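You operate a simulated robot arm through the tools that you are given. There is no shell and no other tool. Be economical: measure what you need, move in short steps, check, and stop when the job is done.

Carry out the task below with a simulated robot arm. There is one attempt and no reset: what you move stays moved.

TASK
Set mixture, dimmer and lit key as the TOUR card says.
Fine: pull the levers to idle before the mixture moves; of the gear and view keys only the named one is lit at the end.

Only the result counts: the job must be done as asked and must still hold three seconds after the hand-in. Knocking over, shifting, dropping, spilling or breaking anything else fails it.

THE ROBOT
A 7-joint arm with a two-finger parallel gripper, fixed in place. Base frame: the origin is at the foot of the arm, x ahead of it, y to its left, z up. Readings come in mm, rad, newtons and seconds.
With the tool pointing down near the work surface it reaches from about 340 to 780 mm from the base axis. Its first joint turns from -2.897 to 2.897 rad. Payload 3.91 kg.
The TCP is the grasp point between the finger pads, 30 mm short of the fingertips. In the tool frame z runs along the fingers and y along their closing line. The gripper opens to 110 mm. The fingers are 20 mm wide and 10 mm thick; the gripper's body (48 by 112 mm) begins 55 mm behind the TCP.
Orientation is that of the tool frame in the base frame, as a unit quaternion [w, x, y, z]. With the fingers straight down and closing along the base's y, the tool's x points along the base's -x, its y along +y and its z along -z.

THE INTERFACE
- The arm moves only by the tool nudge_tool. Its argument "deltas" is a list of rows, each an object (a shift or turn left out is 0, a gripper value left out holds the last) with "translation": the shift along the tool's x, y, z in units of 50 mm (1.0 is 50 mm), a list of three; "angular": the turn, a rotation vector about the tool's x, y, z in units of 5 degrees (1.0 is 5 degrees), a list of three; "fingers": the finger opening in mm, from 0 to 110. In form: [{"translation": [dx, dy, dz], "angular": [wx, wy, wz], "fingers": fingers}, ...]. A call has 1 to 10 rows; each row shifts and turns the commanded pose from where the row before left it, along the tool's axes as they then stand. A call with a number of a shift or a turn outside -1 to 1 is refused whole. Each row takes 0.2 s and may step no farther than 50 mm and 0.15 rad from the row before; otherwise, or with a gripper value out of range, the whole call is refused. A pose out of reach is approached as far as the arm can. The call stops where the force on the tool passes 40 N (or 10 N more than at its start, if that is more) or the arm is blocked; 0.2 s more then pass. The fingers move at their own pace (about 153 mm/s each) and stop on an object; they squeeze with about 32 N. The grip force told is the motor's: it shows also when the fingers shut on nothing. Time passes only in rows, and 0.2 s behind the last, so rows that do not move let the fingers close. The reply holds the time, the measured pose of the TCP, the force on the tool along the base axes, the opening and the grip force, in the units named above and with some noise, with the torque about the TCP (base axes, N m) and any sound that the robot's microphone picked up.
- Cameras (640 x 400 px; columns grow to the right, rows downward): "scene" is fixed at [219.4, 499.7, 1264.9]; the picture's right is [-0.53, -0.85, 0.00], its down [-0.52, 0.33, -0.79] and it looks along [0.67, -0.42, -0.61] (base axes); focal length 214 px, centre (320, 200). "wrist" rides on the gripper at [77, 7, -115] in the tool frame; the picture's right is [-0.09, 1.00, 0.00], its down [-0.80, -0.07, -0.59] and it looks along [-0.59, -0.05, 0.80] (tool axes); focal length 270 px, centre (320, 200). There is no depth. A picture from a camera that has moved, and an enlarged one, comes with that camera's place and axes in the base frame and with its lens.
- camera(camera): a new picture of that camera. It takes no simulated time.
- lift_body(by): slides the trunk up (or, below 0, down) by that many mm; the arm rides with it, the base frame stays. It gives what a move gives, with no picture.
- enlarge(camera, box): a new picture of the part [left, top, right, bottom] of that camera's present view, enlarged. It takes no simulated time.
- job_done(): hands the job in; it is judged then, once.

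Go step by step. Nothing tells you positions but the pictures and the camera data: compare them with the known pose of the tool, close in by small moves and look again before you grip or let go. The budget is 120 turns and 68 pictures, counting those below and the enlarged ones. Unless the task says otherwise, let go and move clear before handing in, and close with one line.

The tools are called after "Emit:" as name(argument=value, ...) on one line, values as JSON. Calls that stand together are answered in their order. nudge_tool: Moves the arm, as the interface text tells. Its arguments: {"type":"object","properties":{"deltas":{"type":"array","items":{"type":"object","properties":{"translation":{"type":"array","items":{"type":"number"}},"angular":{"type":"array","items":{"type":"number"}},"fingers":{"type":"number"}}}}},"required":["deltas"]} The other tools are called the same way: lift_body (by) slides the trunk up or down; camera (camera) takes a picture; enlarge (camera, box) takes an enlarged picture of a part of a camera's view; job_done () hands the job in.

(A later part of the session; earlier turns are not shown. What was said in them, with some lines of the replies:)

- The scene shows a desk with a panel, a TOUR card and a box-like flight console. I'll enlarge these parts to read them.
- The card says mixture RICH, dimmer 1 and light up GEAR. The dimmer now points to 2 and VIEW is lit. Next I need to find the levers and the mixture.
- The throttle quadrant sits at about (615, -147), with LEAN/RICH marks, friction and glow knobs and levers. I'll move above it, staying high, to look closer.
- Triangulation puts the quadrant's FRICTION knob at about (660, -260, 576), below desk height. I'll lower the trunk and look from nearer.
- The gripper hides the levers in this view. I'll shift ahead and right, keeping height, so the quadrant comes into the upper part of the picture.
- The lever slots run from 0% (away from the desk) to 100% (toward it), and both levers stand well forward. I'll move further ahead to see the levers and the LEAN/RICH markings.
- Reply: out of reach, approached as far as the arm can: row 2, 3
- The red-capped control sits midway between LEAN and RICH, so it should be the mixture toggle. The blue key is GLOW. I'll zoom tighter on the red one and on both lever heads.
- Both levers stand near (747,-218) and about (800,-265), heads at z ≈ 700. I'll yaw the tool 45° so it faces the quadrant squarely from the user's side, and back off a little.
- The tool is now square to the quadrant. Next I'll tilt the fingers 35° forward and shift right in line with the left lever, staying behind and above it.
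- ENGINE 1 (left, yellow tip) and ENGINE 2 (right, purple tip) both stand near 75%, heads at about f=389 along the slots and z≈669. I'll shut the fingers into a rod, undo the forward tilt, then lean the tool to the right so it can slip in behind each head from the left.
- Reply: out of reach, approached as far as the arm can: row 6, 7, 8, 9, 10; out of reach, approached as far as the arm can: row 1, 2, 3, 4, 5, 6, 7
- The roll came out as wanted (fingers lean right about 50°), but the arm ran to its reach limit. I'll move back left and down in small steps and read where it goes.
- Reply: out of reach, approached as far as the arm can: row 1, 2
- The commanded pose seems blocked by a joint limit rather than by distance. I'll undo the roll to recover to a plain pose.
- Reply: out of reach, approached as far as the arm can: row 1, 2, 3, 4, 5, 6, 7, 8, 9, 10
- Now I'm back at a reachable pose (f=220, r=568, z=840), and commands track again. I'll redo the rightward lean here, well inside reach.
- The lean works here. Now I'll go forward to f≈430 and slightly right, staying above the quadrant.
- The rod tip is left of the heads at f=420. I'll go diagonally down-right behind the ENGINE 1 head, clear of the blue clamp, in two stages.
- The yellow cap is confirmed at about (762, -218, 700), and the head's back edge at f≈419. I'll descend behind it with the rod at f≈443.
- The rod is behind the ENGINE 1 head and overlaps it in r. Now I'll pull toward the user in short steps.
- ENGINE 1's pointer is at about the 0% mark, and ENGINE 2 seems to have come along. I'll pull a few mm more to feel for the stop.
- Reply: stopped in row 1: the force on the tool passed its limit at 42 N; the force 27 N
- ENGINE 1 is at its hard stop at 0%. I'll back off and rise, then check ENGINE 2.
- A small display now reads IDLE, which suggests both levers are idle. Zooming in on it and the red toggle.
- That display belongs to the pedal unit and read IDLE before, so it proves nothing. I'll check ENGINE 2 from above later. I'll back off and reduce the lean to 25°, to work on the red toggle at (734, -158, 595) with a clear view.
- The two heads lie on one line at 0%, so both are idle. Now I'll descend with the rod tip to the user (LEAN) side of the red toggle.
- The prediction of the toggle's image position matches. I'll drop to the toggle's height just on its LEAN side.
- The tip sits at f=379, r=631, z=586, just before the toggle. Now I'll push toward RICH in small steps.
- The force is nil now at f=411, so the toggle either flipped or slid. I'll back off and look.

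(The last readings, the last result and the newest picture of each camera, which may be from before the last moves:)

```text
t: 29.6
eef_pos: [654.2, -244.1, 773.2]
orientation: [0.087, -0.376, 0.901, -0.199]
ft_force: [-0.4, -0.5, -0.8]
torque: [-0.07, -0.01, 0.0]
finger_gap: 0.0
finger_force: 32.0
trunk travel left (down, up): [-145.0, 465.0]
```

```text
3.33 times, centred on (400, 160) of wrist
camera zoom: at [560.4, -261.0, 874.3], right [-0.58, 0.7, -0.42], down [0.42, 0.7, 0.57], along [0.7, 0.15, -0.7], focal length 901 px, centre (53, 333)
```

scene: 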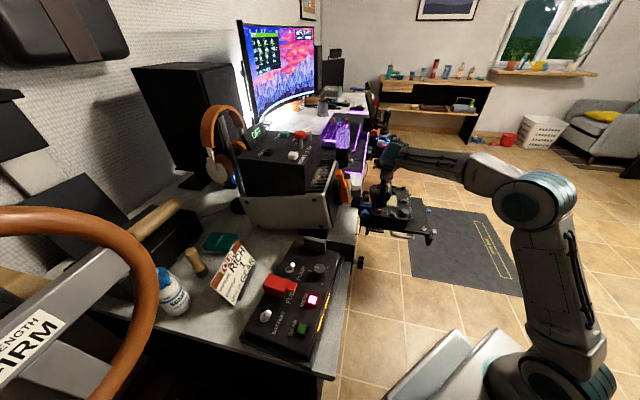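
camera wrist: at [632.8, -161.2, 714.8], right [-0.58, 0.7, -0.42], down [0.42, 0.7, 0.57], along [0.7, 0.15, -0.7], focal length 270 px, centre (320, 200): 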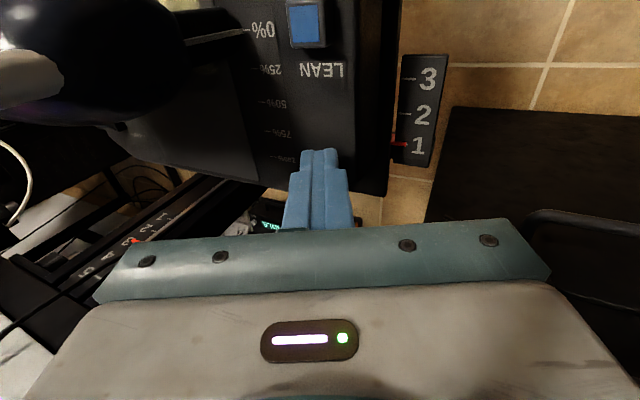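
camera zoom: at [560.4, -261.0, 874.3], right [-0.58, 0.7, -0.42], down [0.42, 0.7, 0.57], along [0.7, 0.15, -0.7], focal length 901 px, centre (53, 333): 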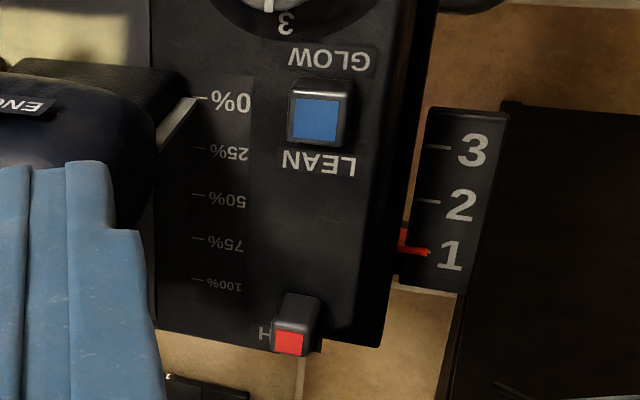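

The red control is a slider: it moved from f≈407 to f≈431 and stays put. It may not be at the RICH end yet, so I'll go back and push until it stops.

Emit:
nudge_tool(deltas=[{"translation": [-0.5, 0.415, 0.69]}, {"translation": [-0.5, 0.415, 0.69]}, {"translation": [-0.5, 0.415, 0.69]}, {"translation": [-0.5, 0.415, 0.69]}])

Emit:
nudge_tool(deltas=[{"translation": [-0.2, 0, 0]}, {"translation": [-0.2, 0, 0]}, {"translation": [-0.1, 0, 0]}])

```text
t: 30.6
eef_pos: [713.8, -160.7, 615.7]
orientation: [0.089, -0.375, 0.901, -0.2]
ft_force: [0.0, -0.5, 0.2]
torque: [0.02, -0.03, 0.02]
finger_gap: 0.0
finger_force: 32.1
trunk travel left (down, up): [-145.0, 465.0]
```

```text
t: 31.4
eef_pos: [730.6, -144.4, 616.9]
orientation: [0.086, -0.375, 0.901, -0.199]
ft_force: [-8.1, -4.1, -0.1]
torque: [-0.09, 0.2, -0.07]
finger_gap: 0.0
finger_force: 32.2
trunk travel left (down, up): [-145.0, 465.0]
```

There's now resistance of about 9 N. I'll push gently on to confirm a stop.

Emit:
nudge_tool(deltas=[{"translation": [-0.08, 0, 0]}, {"translation": [-0.08, 0, 0]}])

```text
t: 32.0
eef_pos: [734.4, -142.2, 615.0]
orientation: [0.084, -0.373, 0.902, -0.2]
ft_force: [-22.7, -18.8, -1.2]
torque: [-0.28, 0.68, -0.28]
finger_gap: 0.0
finger_force: 31.8
trunk travel left (down, up): [-145.0, 465.0]
```

It now resists firmly at the end of travel. I'll back off, rise and verify.

Emit:
nudge_tool(deltas=[{"translation": [0.5, 0, 0]}, {"translation": [0.5, 0, 0]}, {"translation": [0.5, -0.415, -0.69]}, {"translation": [0.5, -0.415, -0.69]}, {"translation": [0.4, -0.415, -0.69]}, {"translation": [0, -0.415, -0.69]}])

Emit:
enlarge(camera="wrist", box=[160, 40, 480, 220])

```text
t: 33.4
eef_pos: [662.3, -234.6, 775.8]
orientation: [0.087, -0.376, 0.901, -0.199]
ft_force: [1.0, -0.6, -0.3]
torque: [0.01, 0.0, 0.01]
finger_gap: 0.2
finger_force: 32.7
trunk travel left (down, up): [-145.0, 465.0]
```

```text
2.00 times, centred on (320, 130) of wrist
camera zoom: at [569.0, -250.2, 875.8], right [-0.58, 0.7, -0.42], down [0.42, 0.7, 0.57], along [0.7, 0.15, -0.7], focal length 541 px, centre (320, 340)
```

zoom: 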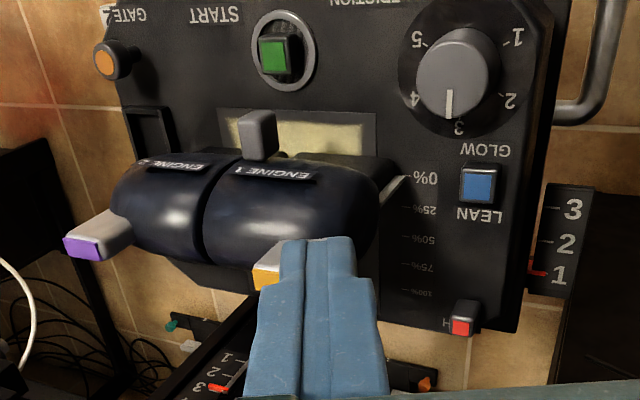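

The slider is at its end over RICH with the levers still at 0%. Next is the desk panel: knob at about (477,339,814), VIEW at (425,390) and GEAR at (386,437). I'll raise the trunk and straighten the tool.

Emit:
lift_body(by=250)

Emit:
nudge_tool(deltas=[{"translation": [0, 0.9, 0]}, {"translation": [0, 0.9, 0]}, {"translation": [0, 0.9, 0], "angular": [-1, 0, 0]}, {"translation": [0, 0.9, 0], "angular": [-1, 0, 0]}, {"translation": [0, 0.9, 0], "angular": [-1, 0, 0]}, {"angular": [-1, 0, 0]}, {"angular": [-1, 0, 0]}])

```text
t: 36.0
eef_pos: [663.1, -234.5, 1024.4]
orientation: [0.087, -0.376, 0.901, -0.2]
ft_force: [1.0, -0.4, 0.2]
torque: [-0.01, -0.02, 0.01]
finger_gap: 0.1
finger_force: 32.1
trunk travel left (down, up): [-395.0, 215.0]
```

```text
t: 37.5
eef_pos: [514.5, -87.3, 940.3]
orientation: [0.005, -0.387, 0.922, 0.001]
ft_force: [0.1, -0.1, -0.3]
torque: [0.01, 0.02, -0.02]
finger_gap: 0.2
finger_force: 31.9
trunk travel left (down, up): [-395.0, 215.0]
```

Emit:
nudge_tool(deltas=[{"translation": [-0.2, 0.73, -0.3]}, {"translation": [-0.2, 0.73, -0.3]}, {"translation": [-0.4, 0.73, -0.2]}, {"translation": [-0.4, 0.73, -0.2]}, {"translation": [-0.4, 0.73, -0.2]}, {"translation": [-0.5, 0.73, 0]}, {"translation": [-0.5, 0.73, 0]}, {"translation": [-0.5, 0.73, 0]}, {"translation": [-0.5, 0.73, 0]}, {"translation": [-0.4, 0.73, 0]}])

Emit:
camera(camera="wrist")

```text
t: 39.8
eef_pos: [394.8, 314.6, 998.5]
orientation: [0.004, -0.386, 0.922, 0.0]
ft_force: [0.3, 0.2, 0.4]
torque: [-0.02, -0.03, 0.0]
finger_gap: 0.0
finger_force: 32.1
trunk travel left (down, up): [-395.0, 215.0]
```

```text
22 pictures are left
camera wrist: at [335.3, 263.8, 1113.2], right [-0.65, 0.76, 0.0], down [0.61, 0.52, 0.6], along [0.46, 0.39, -0.8], focal length 270 px, centre (320, 200)
```

wrist: 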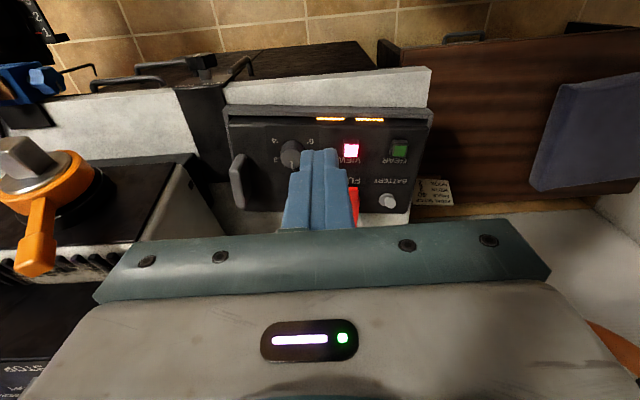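

There's also a small note card beside the panel. I'll enlarge both.

Emit:
enlarge(camera="wrist", box=[230, 100, 350, 190])

Emit:
enlarge(camera="wrist", box=[340, 110, 470, 215])

```text
4.44 times, centred on (290, 145) of wrist
camera zoom: at [335.3, 263.8, 1113.2], right [-0.65, 0.76, 0.0], down [0.61, 0.52, 0.6], along [0.46, 0.39, -0.8], focal length 1201 px, centre (453, 444)
```

zoom: 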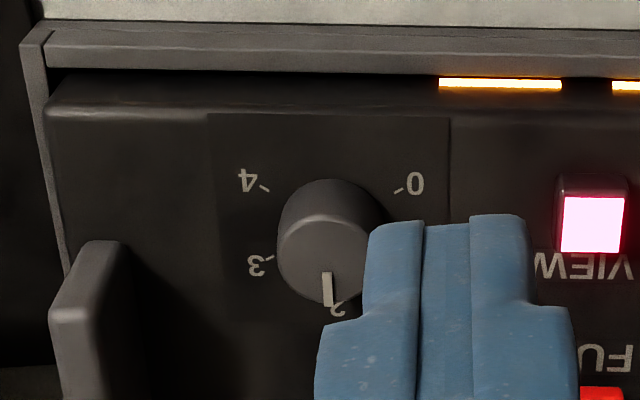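

```text
3.81 times, centred on (405, 162) of wrist
camera zoom: at [335.3, 263.8, 1113.2], right [-0.65, 0.76, 0.0], down [0.61, 0.52, 0.6], along [0.46, 0.39, -0.8], focal length 1030 px, centre (-4, 343)
```

zoom: 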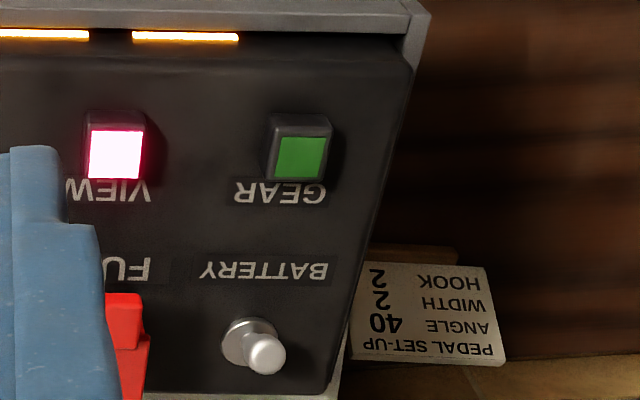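

The dial marks are 0–4 and unlabelled, with the pointer at 2 and two lit strips, so this is the dimmer. I'll start with the GEAR key at (388, 436, 810) by going over it with closed fingers.

Emit:
nudge_tool(deltas=[{"translation": [-0.54, 0.61, 0]}, {"translation": [-0.54, 0.61, 0]}, {"translation": [-0.54, 0.6, 0.4]}, {"translation": [0, 0, 0.8]}, {"translation": [0, 0, 0.8]}, {"translation": [0, 0, 0.7]}])

Emit:
camera(camera="wrist")

Emit:
enlarge(camera="scene", box=[220, 220, 380, 358])

```text
t: 41.1
eef_pos: [386.7, 433.9, 863.2]
orientation: [0.004, -0.387, 0.922, 0.0]
ft_force: [0.3, 0.8, 0.5]
torque: [0.01, -0.01, 0.04]
finger_gap: 0.1
finger_force: 31.6
trunk travel left (down, up): [-395.0, 215.0]
```

```text
19 pictures are left
camera wrist: at [327.2, 383.6, 978.6], right [-0.65, 0.76, 0.0], down [0.61, 0.52, 0.6], along [0.46, 0.39, -0.8], focal length 270 px, centre (320, 200)
```

wrist: 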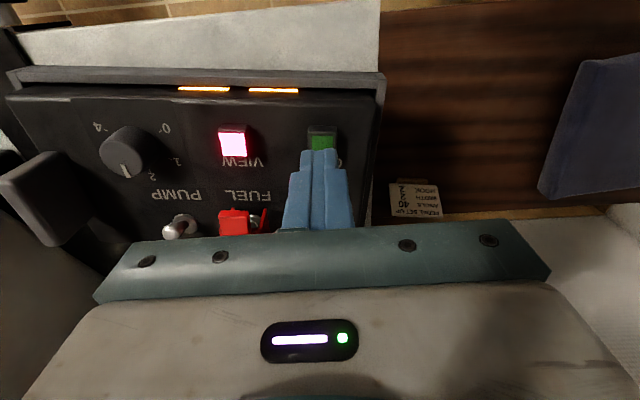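

```text
2.90 times, centred on (300, 289) of scene
camera zoom: at [219.4, 499.7, 1264.9], right [-0.53, -0.85, 0.0], down [-0.52, 0.33, -0.79], along [0.67, -0.42, -0.61], focal length 622 px, centre (378, -58)
```

zoom: 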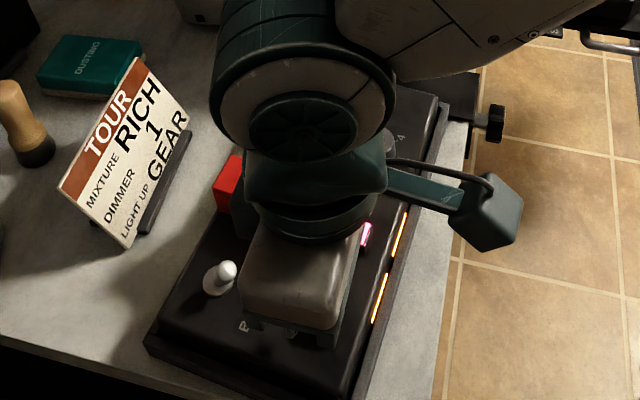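

The key position matches the prediction. I'll press GEAR down in small steps.

Emit:
nudge_tool(deltas=[{"translation": [0, 0, 0.3]}, {"translation": [0, 0, 0.1]}, {"translation": [0, 0, 0.08]}])

```text
t: 42.0
eef_pos: [386.8, 432.4, 842.6]
orientation: [0.004, -0.386, 0.923, 0.0]
ft_force: [0.5, -1.1, 0.5]
torque: [0.01, 0.0, -0.01]
finger_gap: 0.1
finger_force: 31.7
trunk travel left (down, up): [-395.0, 215.0]
```

Emit:
nudge_tool(deltas=[{"translation": [0, 0, 0.06]}, {"translation": [0, 0, 0.06]}])

```text
t: 42.5
eef_pos: [387.4, 432.6, 836.6]
orientation: [0.005, -0.387, 0.922, 0.0]
ft_force: [0.1, 0.3, 3.2]
torque: [0.04, 0.04, -0.03]
finger_gap: 0.0
finger_force: 31.9
trunk travel left (down, up): [-395.0, 215.0]
heard: click
```

A click was heard. I'll lift off and look at both keys.

Emit:
nudge_tool(deltas=[{"translation": [0, 0, -0.6]}, {"translation": [0.4, 0, -0.6]}, {"translation": [0.4, 0, -0.4]}])

Emit:
camera(camera="wrist")

```text
t: 43.4
eef_pos: [359.7, 403.7, 915.7]
orientation: [0.005, -0.386, 0.922, 0.0]
ft_force: [-0.5, -1.0, -0.3]
torque: [-0.05, -0.02, 0.02]
finger_gap: 0.0
finger_force: 32.2
trunk travel left (down, up): [-395.0, 215.0]
```

```text
17 pictures are left
camera wrist: at [299.9, 353.2, 1030.2], right [-0.65, 0.76, 0.0], down [0.61, 0.52, 0.6], along [0.46, 0.39, -0.8], focal length 270 px, centre (320, 200)
```

wrist: 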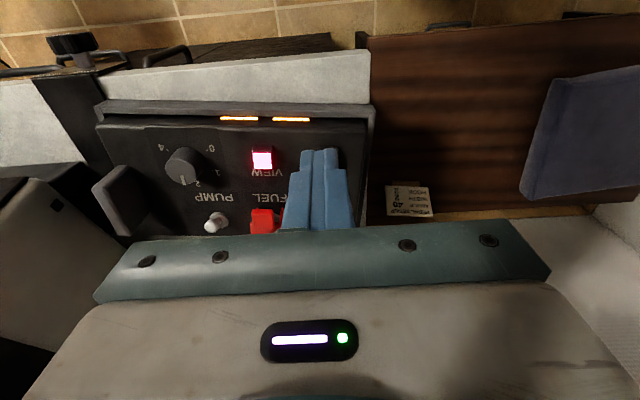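

VIEW is still lit, so the keys toggle separately. I'll move over VIEW at (425, 390, 813), which also uncovers GEAR.

Emit:
nudge_tool(deltas=[{"translation": [-0.36, -0.55, 0]}, {"translation": [-0.37, -0.55, 0]}, {"translation": [0, 0, 0.5]}, {"translation": [0, 0, 0.5]}])

Emit:
camera(camera="wrist")

```text
t: 44.4
eef_pos: [426.5, 390.7, 866.1]
orientation: [0.004, -0.386, 0.922, -0.001]
ft_force: [-0.2, 0.4, 0.4]
torque: [0.0, 0.0, 0.03]
finger_gap: 0.0
finger_force: 32.0
trunk travel left (down, up): [-395.0, 215.0]
```

```text
16 pictures are left
camera wrist: at [367.2, 340.9, 979.9], right [-0.65, 0.76, 0.0], down [0.61, 0.52, 0.6], along [0.46, 0.39, -0.8], focal length 270 px, centre (320, 200)
```

wrist: 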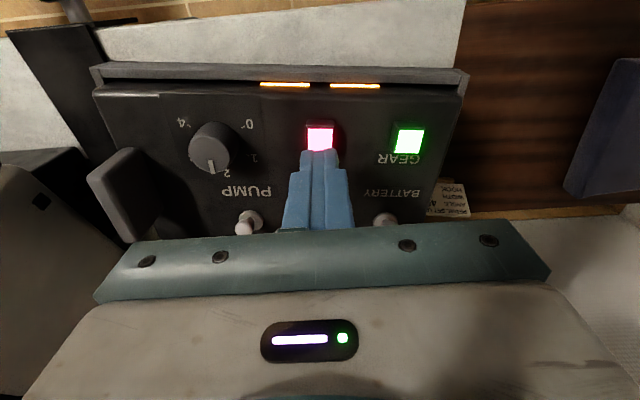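

GEAR is lit green and the finger is centred over VIEW. I'll press it to turn it off.

Emit:
nudge_tool(deltas=[{"translation": [0, 0, 0.3]}, {"translation": [0, 0, 0.12]}, {"translation": [0, 0, 0.06]}, {"translation": [0, 0, 0.06]}])

```text
t: 45.4
eef_pos: [425.6, 392.8, 838.8]
orientation: [0.005, -0.387, 0.922, 0.0]
ft_force: [0.3, 0.3, 1.0]
torque: [-0.01, 0.01, 0.01]
finger_gap: 0.1
finger_force: 31.9
trunk travel left (down, up): [-395.0, 215.0]
```

Emit:
nudge_tool(deltas=[{"translation": [0, 0, 0.06]}])

```text
t: 45.8
eef_pos: [426.3, 391.5, 836.0]
orientation: [0.005, -0.387, 0.922, 0.0]
ft_force: [0.6, 1.6, 2.1]
torque: [0.01, -0.02, 0.04]
finger_gap: 0.0
finger_force: 31.8
trunk travel left (down, up): [-395.0, 215.0]
heard: click
```

Another click. I'll lift, move to hover over the knob with open fingers, and pre-rotate 30° so the turn stays within the wrist's range.

Emit:
nudge_tool(deltas=[{"translation": [0, 0, -0.8]}, {"translation": [0, 0, -0.8], "fingers": 50}, {"translation": [0, -0.75, 0]}, {"translation": [-0.02, -0.75, 0], "angular": [0, 0, 1]}, {"angular": [0, 0, 1]}, {"angular": [0, 0, 1]}, {"angular": [0, 0, 1]}, {"angular": [0, 0, 1]}, {"angular": [0, 0, 1]}])

Emit:
camera(camera="wrist")

```text
t: 47.8
eef_pos: [477.1, 339.3, 916.5]
orientation: [0.005, -0.134, 0.991, 0.001]
ft_force: [-0.7, -0.4, -0.3]
torque: [0.01, -0.01, -0.01]
finger_gap: 50.0
finger_force: 0.1
trunk travel left (down, up): [-395.0, 215.0]
```

```text
15 pictures are left
camera wrist: at [401.4, 326.3, 1030.9], right [-0.18, 0.98, 0.0], down [0.79, 0.14, 0.6], along [0.59, 0.11, -0.8], focal length 270 px, centre (320, 200)
```

wrist: 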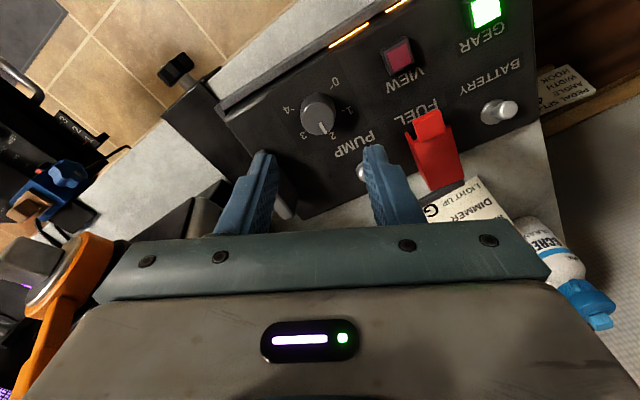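

VIEW is now off and GEAR lit. Enlarging the dial to measure the angle from 2 to 1.

Emit:
enlarge(camera="wrist", box=[270, 65, 370, 155])

```text
4.44 times, centred on (320, 110) of wrist
camera zoom: at [401.4, 326.3, 1030.9], right [-0.18, 0.98, 0.0], down [0.79, 0.14, 0.6], along [0.59, 0.11, -0.8], focal length 1201 px, centre (320, 600)
```

zoom: 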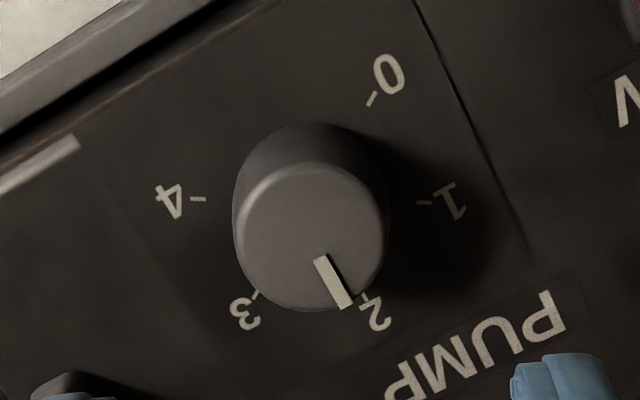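

The ticks are 60° apart, so 2→1 is 60° counterclockwise seen from above, which is negative about tool z. I'll descend around the knob.

Emit:
nudge_tool(deltas=[{"translation": [-0.05, 0, 0.6]}, {"translation": [0, 0, 0.6]}, {"translation": [0, 0, 0.4]}, {"translation": [0, 0, 0.16]}])

Emit:
camera(camera="wrist")

```text
t: 48.8
eef_pos: [479.3, 343.1, 828.2]
orientation: [0.003, -0.134, 0.991, 0.002]
ft_force: [0.8, 0.1, -0.6]
torque: [0.01, 0.02, -0.01]
finger_gap: 50.0
finger_force: 0.0
trunk travel left (down, up): [-395.0, 215.0]
```

```text
13 pictures are left
camera wrist: at [403.7, 327.9, 942.4], right [-0.18, 0.98, 0.0], down [0.79, 0.14, 0.6], along [0.59, 0.11, -0.8], focal length 270 px, centre (320, 200)
```

wrist: 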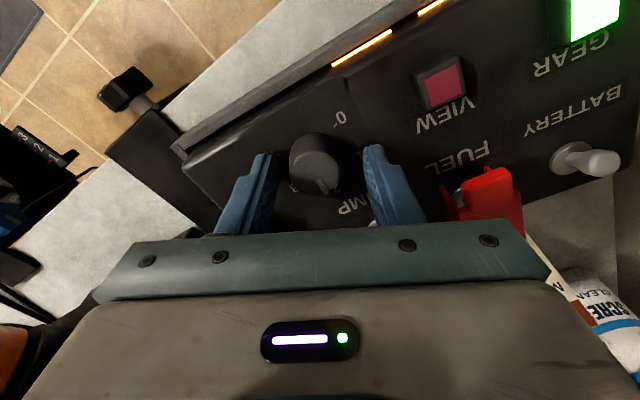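

The knob is centred between the fingers. Closing on it.

Emit:
nudge_tool(deltas=[{"fingers": 20}, {"fingers": 20}, {"fingers": 20}])

```text
t: 49.5
eef_pos: [480.2, 341.2, 830.2]
orientation: [0.004, -0.134, 0.991, 0.001]
ft_force: [1.3, -1.9, 0.8]
torque: [-0.03, -0.09, -0.04]
finger_gap: 28.9
finger_force: 32.2
trunk travel left (down, up): [-395.0, 215.0]
```

It's gripped at 29 mm. I'll turn it 60° counterclockwise in 5° steps.

Emit:
nudge_tool(deltas=[{"angular": [0, 0, -1]}, {"angular": [0, 0, -1]}, {"angular": [0, 0, -1]}, {"angular": [0, 0, -1]}, {"angular": [0, 0, -1]}, {"angular": [0, 0, -1]}])

Emit:
nudge_tool(deltas=[{"angular": [0, 0, -1]}, {"angular": [0, 0, -1]}, {"angular": [0, 0, -1]}, {"angular": [0, 0, -1]}, {"angular": [0, 0, -1]}, {"angular": [0, 0, -1]}, {}])

Emit:
camera(camera="wrist")

```text
t: 51.0
eef_pos: [479.7, 341.5, 828.1]
orientation: [0.003, -0.387, 0.922, 0.0]
ft_force: [-2.3, -0.4, 0.2]
torque: [0.11, -0.05, -0.05]
finger_gap: 28.8
finger_force: 31.9
trunk travel left (down, up): [-395.0, 215.0]
```

```text
t: 52.5
eef_pos: [481.4, 341.0, 828.3]
orientation: [0.005, -0.613, 0.79, -0.001]
ft_force: [-0.6, 0.2, 0.9]
torque: [0.09, 0.01, 0.01]
finger_gap: 28.7
finger_force: 32.4
trunk travel left (down, up): [-395.0, 215.0]
```

```text
12 pictures are left
camera wrist: at [454.7, 268.7, 942.9], right [-0.94, 0.33, -0.01], down [0.26, 0.76, 0.6], along [0.2, 0.56, -0.8], focal length 270 px, centre (320, 200)
```

wrist: 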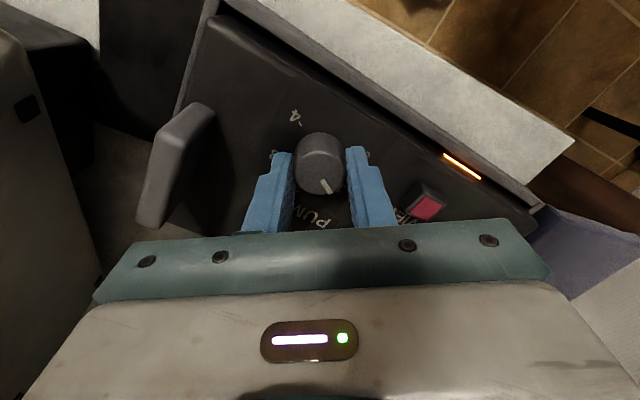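

Only one strip is lit now, so the dimmer is at 1. I'll release, lift straight up and check.

Emit:
nudge_tool(deltas=[{"fingers": 50}, {"fingers": 50}, {"translation": [0, 0, -0.6]}, {"translation": [0, 0, -0.8]}, {"translation": [0, 0, -0.8]}])

Emit:
enlarge(camera="wrist", box=[240, 50, 480, 200])

```text
t: 53.8
eef_pos: [479.1, 340.2, 939.3]
orientation: [0.003, -0.612, 0.791, -0.001]
ft_force: [0.2, 0.0, -0.1]
torque: [0.0, 0.01, -0.01]
finger_gap: 50.1
finger_force: 0.1
trunk travel left (down, up): [-395.0, 215.0]
```

```text
2.67 times, centred on (360, 125) of wrist
camera zoom: at [452.4, 268.9, 1053.7], right [-0.94, 0.34, -0.01], down [0.27, 0.76, 0.6], along [0.21, 0.56, -0.8], focal length 721 px, centre (213, 400)
```

zoom: 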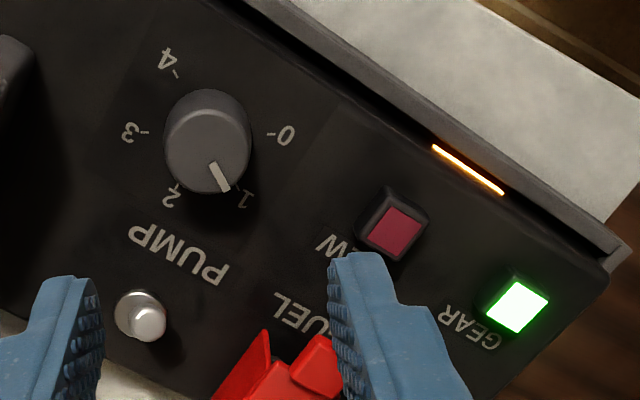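

The pointer is at 1, GEAR is lit and VIEW is dark. I'll do a last check of the whole scene, including the quadrant.

Emit:
nudge_tool(deltas=[{"translation": [0.8, 0, -0.5]}, {"translation": [0.8, 0, -0.5]}, {"translation": [0, 0, -0.5]}])

Emit:
enlarge(camera="scene", box=[350, 165, 446, 250])

Emit:
camera(camera="scene")

```text
t: 54.5
eef_pos: [458.8, 262.9, 1012.3]
orientation: [0.004, -0.612, 0.791, 0.0]
ft_force: [-0.1, 0.2, -0.3]
torque: [-0.01, 0.02, 0.0]
finger_gap: 49.9
finger_force: 0.1
trunk travel left (down, up): [-395.0, 215.0]
```

```text
4.71 times, centred on (398, 208) of scene
camera zoom: at [219.4, 499.7, 1264.9], right [-0.53, -0.85, 0.0], down [-0.52, 0.33, -0.79], along [0.67, -0.42, -0.61], focal length 1009 px, centre (-47, 165)
```

zoom: 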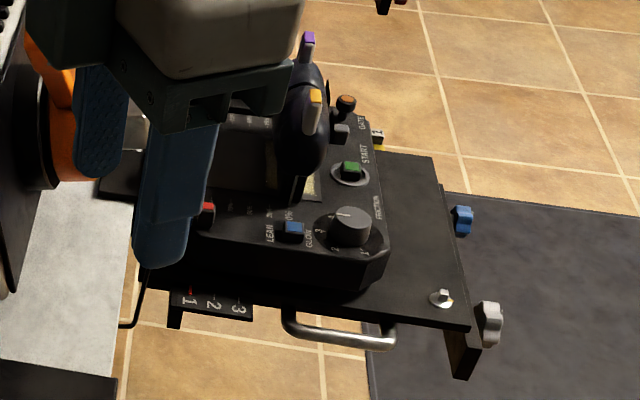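

```text
9 pictures are left
```

scene: 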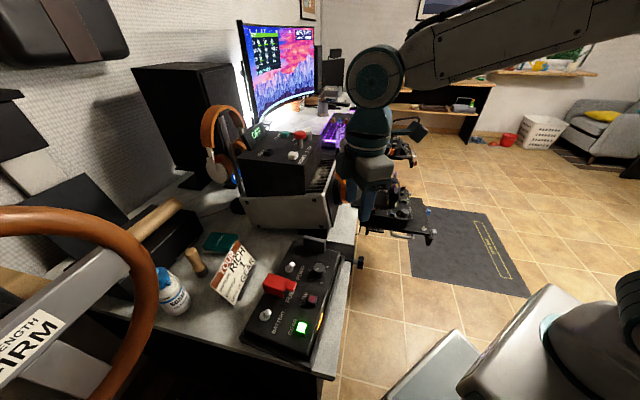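

Everything matches: levers at idle, red mixture slider at RICH, dimmer at 1, only GEAR lit, and nothing else was disturbed. The gripper is clear, so I'm handing in.

Emit:
job_done()

```text
The job is handed in.
```

I pulled both levers to idle first, then set the mixture to RICH and the dimmer to 1. Of the gear and view keys, only GEAR is lit.
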